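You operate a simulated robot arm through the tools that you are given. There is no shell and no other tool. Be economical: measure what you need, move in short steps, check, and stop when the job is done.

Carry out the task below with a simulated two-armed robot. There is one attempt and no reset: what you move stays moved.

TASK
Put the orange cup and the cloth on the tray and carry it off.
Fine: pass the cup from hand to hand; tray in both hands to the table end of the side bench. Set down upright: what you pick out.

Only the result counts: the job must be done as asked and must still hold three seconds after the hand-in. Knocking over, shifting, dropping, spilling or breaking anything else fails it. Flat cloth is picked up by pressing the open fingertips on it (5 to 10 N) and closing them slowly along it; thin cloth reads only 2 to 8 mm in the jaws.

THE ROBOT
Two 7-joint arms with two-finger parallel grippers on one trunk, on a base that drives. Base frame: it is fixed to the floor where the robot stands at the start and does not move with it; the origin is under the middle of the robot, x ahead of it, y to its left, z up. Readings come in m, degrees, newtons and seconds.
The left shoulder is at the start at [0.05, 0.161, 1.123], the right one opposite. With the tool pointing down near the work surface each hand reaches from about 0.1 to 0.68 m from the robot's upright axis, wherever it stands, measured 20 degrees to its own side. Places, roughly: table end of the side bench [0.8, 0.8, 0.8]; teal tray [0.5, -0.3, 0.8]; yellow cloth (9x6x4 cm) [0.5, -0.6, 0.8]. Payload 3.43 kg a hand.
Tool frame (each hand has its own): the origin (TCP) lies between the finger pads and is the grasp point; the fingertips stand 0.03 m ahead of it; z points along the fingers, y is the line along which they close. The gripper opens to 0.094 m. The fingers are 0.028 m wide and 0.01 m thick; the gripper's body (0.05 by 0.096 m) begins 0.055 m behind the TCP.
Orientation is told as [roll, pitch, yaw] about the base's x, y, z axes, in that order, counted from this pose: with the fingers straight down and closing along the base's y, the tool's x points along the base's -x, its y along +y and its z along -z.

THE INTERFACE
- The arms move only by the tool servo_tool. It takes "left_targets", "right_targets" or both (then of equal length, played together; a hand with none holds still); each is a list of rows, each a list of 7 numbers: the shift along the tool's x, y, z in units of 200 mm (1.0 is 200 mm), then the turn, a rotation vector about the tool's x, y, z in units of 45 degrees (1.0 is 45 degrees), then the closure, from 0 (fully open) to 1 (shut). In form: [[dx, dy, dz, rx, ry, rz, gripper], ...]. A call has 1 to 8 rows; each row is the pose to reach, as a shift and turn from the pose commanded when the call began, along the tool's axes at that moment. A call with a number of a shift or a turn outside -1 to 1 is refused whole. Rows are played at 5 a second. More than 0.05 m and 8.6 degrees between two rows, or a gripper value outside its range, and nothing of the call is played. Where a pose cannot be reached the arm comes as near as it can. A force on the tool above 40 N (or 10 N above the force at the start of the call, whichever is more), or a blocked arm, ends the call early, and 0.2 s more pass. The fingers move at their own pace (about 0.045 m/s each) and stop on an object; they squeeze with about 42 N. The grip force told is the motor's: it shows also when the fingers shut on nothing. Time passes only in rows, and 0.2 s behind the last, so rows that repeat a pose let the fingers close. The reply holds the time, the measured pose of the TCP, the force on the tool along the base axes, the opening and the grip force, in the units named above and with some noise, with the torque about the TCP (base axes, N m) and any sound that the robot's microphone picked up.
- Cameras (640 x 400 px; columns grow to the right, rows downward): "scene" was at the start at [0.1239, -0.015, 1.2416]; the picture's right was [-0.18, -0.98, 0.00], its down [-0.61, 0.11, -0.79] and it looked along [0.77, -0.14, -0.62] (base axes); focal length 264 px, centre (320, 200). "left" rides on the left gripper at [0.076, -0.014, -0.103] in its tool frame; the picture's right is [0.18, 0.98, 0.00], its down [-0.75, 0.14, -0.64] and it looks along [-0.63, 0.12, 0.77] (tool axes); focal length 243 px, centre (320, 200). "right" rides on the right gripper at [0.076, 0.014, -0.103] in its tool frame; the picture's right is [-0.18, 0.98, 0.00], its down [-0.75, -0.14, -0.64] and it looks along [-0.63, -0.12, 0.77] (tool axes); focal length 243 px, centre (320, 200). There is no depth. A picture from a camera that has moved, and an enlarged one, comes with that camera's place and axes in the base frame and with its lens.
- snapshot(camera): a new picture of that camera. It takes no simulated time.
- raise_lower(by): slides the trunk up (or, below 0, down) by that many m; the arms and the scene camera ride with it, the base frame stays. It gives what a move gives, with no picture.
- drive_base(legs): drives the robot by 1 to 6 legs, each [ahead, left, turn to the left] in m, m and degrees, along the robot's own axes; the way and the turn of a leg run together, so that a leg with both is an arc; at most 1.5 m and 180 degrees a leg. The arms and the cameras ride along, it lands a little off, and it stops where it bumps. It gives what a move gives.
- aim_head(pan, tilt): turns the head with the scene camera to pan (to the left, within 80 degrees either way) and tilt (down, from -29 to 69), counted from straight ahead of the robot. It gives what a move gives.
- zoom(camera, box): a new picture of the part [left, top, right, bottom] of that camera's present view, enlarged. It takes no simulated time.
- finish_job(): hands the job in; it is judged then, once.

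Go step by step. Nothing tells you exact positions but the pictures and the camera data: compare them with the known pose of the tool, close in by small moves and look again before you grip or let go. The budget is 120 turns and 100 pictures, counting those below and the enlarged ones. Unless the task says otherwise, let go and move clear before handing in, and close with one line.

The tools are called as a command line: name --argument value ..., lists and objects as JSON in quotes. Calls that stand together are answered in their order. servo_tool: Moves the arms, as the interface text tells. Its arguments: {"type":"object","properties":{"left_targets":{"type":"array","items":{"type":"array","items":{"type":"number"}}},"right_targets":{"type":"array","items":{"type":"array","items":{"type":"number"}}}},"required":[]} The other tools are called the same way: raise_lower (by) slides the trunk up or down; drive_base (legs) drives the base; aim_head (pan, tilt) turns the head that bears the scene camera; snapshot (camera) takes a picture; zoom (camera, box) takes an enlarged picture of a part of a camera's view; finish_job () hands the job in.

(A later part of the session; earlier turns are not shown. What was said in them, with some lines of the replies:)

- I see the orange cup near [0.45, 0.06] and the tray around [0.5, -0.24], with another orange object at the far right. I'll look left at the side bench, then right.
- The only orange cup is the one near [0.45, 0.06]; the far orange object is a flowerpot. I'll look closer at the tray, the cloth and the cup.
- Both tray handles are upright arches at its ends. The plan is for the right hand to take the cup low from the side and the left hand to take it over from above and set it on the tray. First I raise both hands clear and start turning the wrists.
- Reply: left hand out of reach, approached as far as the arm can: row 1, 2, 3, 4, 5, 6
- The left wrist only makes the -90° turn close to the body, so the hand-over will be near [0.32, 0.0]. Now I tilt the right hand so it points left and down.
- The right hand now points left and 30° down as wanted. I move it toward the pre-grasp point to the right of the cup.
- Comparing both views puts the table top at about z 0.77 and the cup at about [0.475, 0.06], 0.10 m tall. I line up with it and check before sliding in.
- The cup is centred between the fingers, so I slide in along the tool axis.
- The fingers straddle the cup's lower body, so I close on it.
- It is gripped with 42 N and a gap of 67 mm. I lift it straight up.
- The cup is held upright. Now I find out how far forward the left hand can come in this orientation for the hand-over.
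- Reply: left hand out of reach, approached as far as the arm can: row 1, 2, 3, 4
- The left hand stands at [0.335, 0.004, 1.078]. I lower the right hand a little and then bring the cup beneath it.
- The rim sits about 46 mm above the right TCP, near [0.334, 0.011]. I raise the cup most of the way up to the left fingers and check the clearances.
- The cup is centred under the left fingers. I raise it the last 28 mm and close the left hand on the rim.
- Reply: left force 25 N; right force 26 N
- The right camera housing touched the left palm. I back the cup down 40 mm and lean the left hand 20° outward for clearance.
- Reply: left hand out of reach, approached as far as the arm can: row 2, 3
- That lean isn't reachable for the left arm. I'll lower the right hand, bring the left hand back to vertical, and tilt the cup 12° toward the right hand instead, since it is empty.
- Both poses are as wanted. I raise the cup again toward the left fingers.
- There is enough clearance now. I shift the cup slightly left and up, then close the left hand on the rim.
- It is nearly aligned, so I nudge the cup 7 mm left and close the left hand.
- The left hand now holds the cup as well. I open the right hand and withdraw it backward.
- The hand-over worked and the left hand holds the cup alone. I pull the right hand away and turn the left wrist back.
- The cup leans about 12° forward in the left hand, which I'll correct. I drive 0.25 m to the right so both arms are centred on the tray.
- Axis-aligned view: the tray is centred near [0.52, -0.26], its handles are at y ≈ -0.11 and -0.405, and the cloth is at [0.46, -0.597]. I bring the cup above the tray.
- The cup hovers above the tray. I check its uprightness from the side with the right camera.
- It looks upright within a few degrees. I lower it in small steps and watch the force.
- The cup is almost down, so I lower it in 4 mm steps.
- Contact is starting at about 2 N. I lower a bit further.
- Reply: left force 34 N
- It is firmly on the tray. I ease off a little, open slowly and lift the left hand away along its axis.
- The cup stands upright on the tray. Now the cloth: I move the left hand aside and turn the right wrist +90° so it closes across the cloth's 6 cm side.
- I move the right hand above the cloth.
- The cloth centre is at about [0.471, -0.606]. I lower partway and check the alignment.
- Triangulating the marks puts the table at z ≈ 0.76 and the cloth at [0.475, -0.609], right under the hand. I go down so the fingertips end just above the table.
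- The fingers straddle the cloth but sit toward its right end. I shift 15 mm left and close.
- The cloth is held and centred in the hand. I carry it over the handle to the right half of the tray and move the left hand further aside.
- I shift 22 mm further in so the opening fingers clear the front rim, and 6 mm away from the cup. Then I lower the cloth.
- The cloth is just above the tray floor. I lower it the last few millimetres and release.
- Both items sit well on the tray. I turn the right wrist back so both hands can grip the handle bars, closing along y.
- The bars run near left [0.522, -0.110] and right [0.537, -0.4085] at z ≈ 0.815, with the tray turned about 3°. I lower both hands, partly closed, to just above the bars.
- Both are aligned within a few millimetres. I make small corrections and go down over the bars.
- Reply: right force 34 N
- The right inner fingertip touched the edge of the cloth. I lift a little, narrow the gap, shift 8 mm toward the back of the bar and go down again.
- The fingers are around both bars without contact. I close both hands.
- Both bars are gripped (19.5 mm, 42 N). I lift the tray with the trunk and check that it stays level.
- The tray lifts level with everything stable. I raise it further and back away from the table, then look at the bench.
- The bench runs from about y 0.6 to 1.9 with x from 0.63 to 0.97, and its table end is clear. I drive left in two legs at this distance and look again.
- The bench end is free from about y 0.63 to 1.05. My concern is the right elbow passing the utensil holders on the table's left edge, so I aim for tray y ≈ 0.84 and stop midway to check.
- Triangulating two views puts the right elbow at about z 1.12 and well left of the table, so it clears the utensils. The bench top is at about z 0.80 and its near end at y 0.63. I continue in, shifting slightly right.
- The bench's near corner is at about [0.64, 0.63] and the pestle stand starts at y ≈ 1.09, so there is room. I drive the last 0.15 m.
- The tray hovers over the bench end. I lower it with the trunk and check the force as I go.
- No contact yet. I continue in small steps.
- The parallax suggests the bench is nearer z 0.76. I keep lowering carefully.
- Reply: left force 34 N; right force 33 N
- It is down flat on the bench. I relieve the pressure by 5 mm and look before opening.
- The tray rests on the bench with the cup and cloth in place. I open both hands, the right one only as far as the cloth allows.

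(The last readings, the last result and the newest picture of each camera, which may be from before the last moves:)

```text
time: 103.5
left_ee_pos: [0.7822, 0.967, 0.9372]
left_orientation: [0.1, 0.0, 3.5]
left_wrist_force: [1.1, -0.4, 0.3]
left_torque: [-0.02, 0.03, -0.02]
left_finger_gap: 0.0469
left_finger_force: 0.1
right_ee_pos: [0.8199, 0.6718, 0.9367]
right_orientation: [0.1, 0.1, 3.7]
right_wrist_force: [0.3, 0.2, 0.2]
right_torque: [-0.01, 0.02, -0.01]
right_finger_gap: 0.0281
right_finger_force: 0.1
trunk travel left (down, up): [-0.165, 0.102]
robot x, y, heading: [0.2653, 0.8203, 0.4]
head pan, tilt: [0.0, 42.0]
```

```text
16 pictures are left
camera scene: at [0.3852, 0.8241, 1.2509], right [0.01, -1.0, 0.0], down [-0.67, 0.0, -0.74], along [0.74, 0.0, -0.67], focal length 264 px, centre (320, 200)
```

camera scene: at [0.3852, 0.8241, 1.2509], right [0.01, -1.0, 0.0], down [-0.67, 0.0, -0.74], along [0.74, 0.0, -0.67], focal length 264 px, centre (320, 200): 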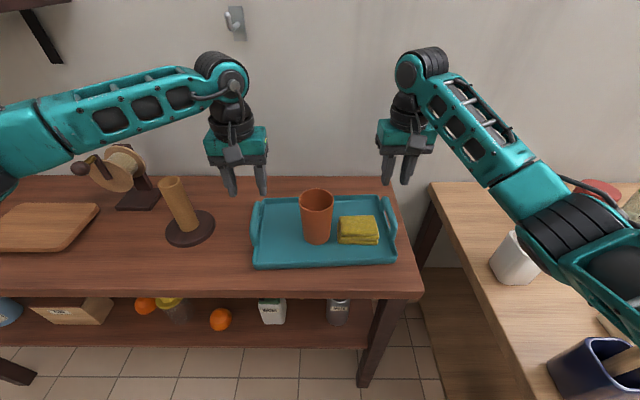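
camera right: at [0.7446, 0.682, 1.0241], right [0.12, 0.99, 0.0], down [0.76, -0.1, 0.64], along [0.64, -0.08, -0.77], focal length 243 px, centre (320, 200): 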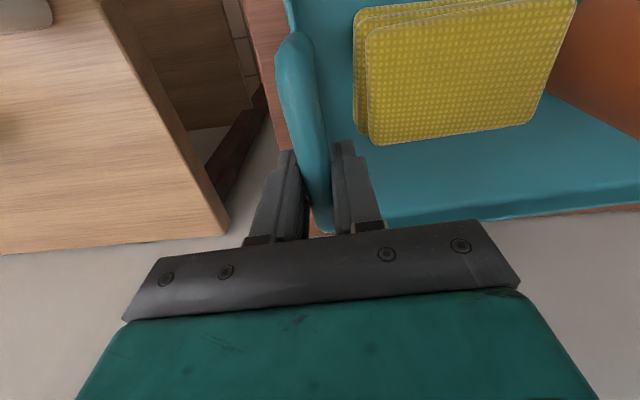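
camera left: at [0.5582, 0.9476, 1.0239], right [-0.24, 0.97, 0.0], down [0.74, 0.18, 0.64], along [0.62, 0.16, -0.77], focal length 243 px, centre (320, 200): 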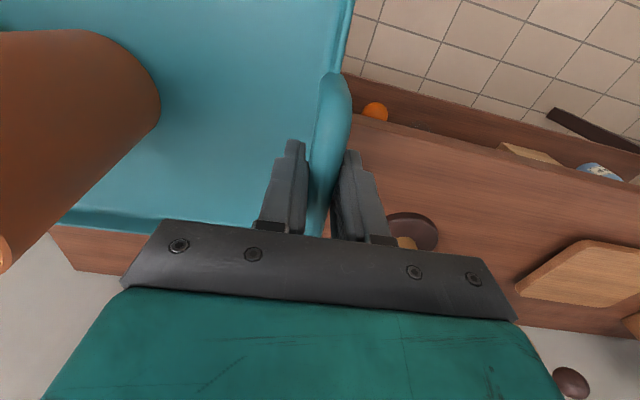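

Everything stands on the bench. I raise the trunk and back away.

raise_lower --by 0.08

drive_base --legs '[[-0.35, 0, 0]]'

snapshot --camera "scene"

aim_head --pan -40 --tilt 28

snapshot --camera "scene"

```text
time: 104.7
left_ee_pos: [0.7848, 0.968, 1.0164]
left_orientation: [0.1, 0.0, 3.4]
left_wrist_force: [0.2, -0.5, 0.1]
left_torque: [0.02, -0.01, -0.03]
left_finger_gap: 0.0471
left_finger_force: 0.1
right_ee_pos: [0.8202, 0.6723, 1.0165]
right_orientation: [0.1, 0.2, 3.4]
right_wrist_force: [-0.2, 0.4, 0.5]
right_torque: [-0.03, 0.01, -0.01]
right_finger_gap: 0.0281
right_finger_force: 0.0
trunk travel left (down, up): [-0.245, 0.022]
robot x, y, heading: [0.2618, 0.8258, 0.3]
head pan, tilt: [0.0, 42.0]
```

```text
time: 106.9
left_ee_pos: [0.4306, 0.9658, 1.017]
left_orientation: [0.1, -0.1, 3.5]
left_wrist_force: [0.4, 0.1, 0.8]
left_torque: [0.0, 0.02, 0.02]
left_finger_gap: 0.0469
left_finger_force: 0.1
right_ee_pos: [0.4673, 0.6703, 1.0173]
right_orientation: [0.2, 0.0, 3.6]
right_wrist_force: [-0.7, 0.8, -0.3]
right_torque: [-0.02, -0.03, 0.0]
right_finger_gap: 0.0281
right_finger_force: 0.0
trunk travel left (down, up): [-0.245, 0.022]
robot x, y, heading: [-0.0868, 0.8189, 0.7]
head pan, tilt: [0.0, 42.0]
```

```text
15 pictures are left
camera scene: at [0.0332, 0.822, 1.331], right [0.01, -1.0, 0.0], down [-0.67, -0.01, -0.74], along [0.74, 0.01, -0.67], focal length 264 px, centre (320, 200)
```

scene: 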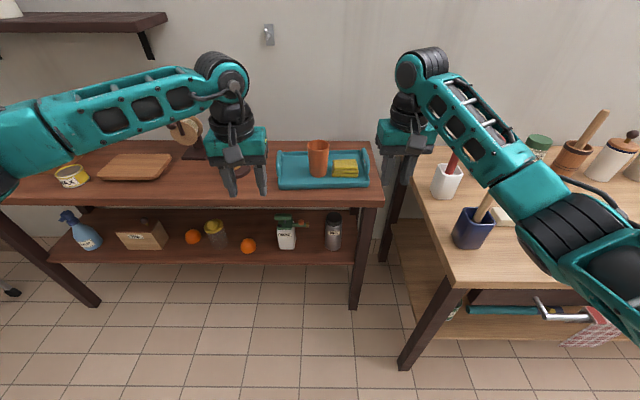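

```text
time: 108.0
left_ee_pos: [0.4301, 0.9656, 1.0157]
left_orientation: [0.1, 0.0, 3.5]
left_wrist_force: [-0.5, -0.5, -0.1]
left_torque: [-0.01, -0.02, 0.0]
left_finger_gap: 0.0469
left_finger_force: 0.1
right_ee_pos: [0.4701, 0.6709, 1.0156]
right_orientation: [0.1, 0.1, 3.6]
right_wrist_force: [-0.5, -0.4, 0.5]
right_torque: [0.03, 0.02, 0.0]
right_finger_gap: 0.028
right_finger_force: 0.1
trunk travel left (down, up): [-0.245, 0.022]
robot x, y, heading: [-0.0896, 0.8219, 0.8]
head pan, tilt: [-40.0, 28.0]
```

```text
14 pictures are left
camera scene: at [0.0206, 0.7633, 1.3523], right [-0.64, -0.77, 0.0], down [-0.36, 0.3, -0.88], along [0.68, -0.56, -0.47], focal length 264 px, centre (320, 200)
```

scene: 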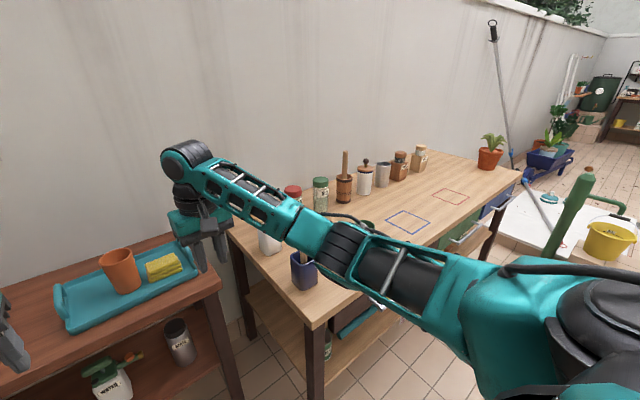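

The tray stands on the table end of the side bench with the cup upright and the cloth on it. The other objects I can see stand as before, though the arm hides the green cup. The hands are clear, so I hand in.

finish_job

```text
The job is handed in.
```

The orange cup was passed from the right hand to the left and set upright on the tray with the cloth. The tray was carried in both hands to the table end of the side bench and set down there.
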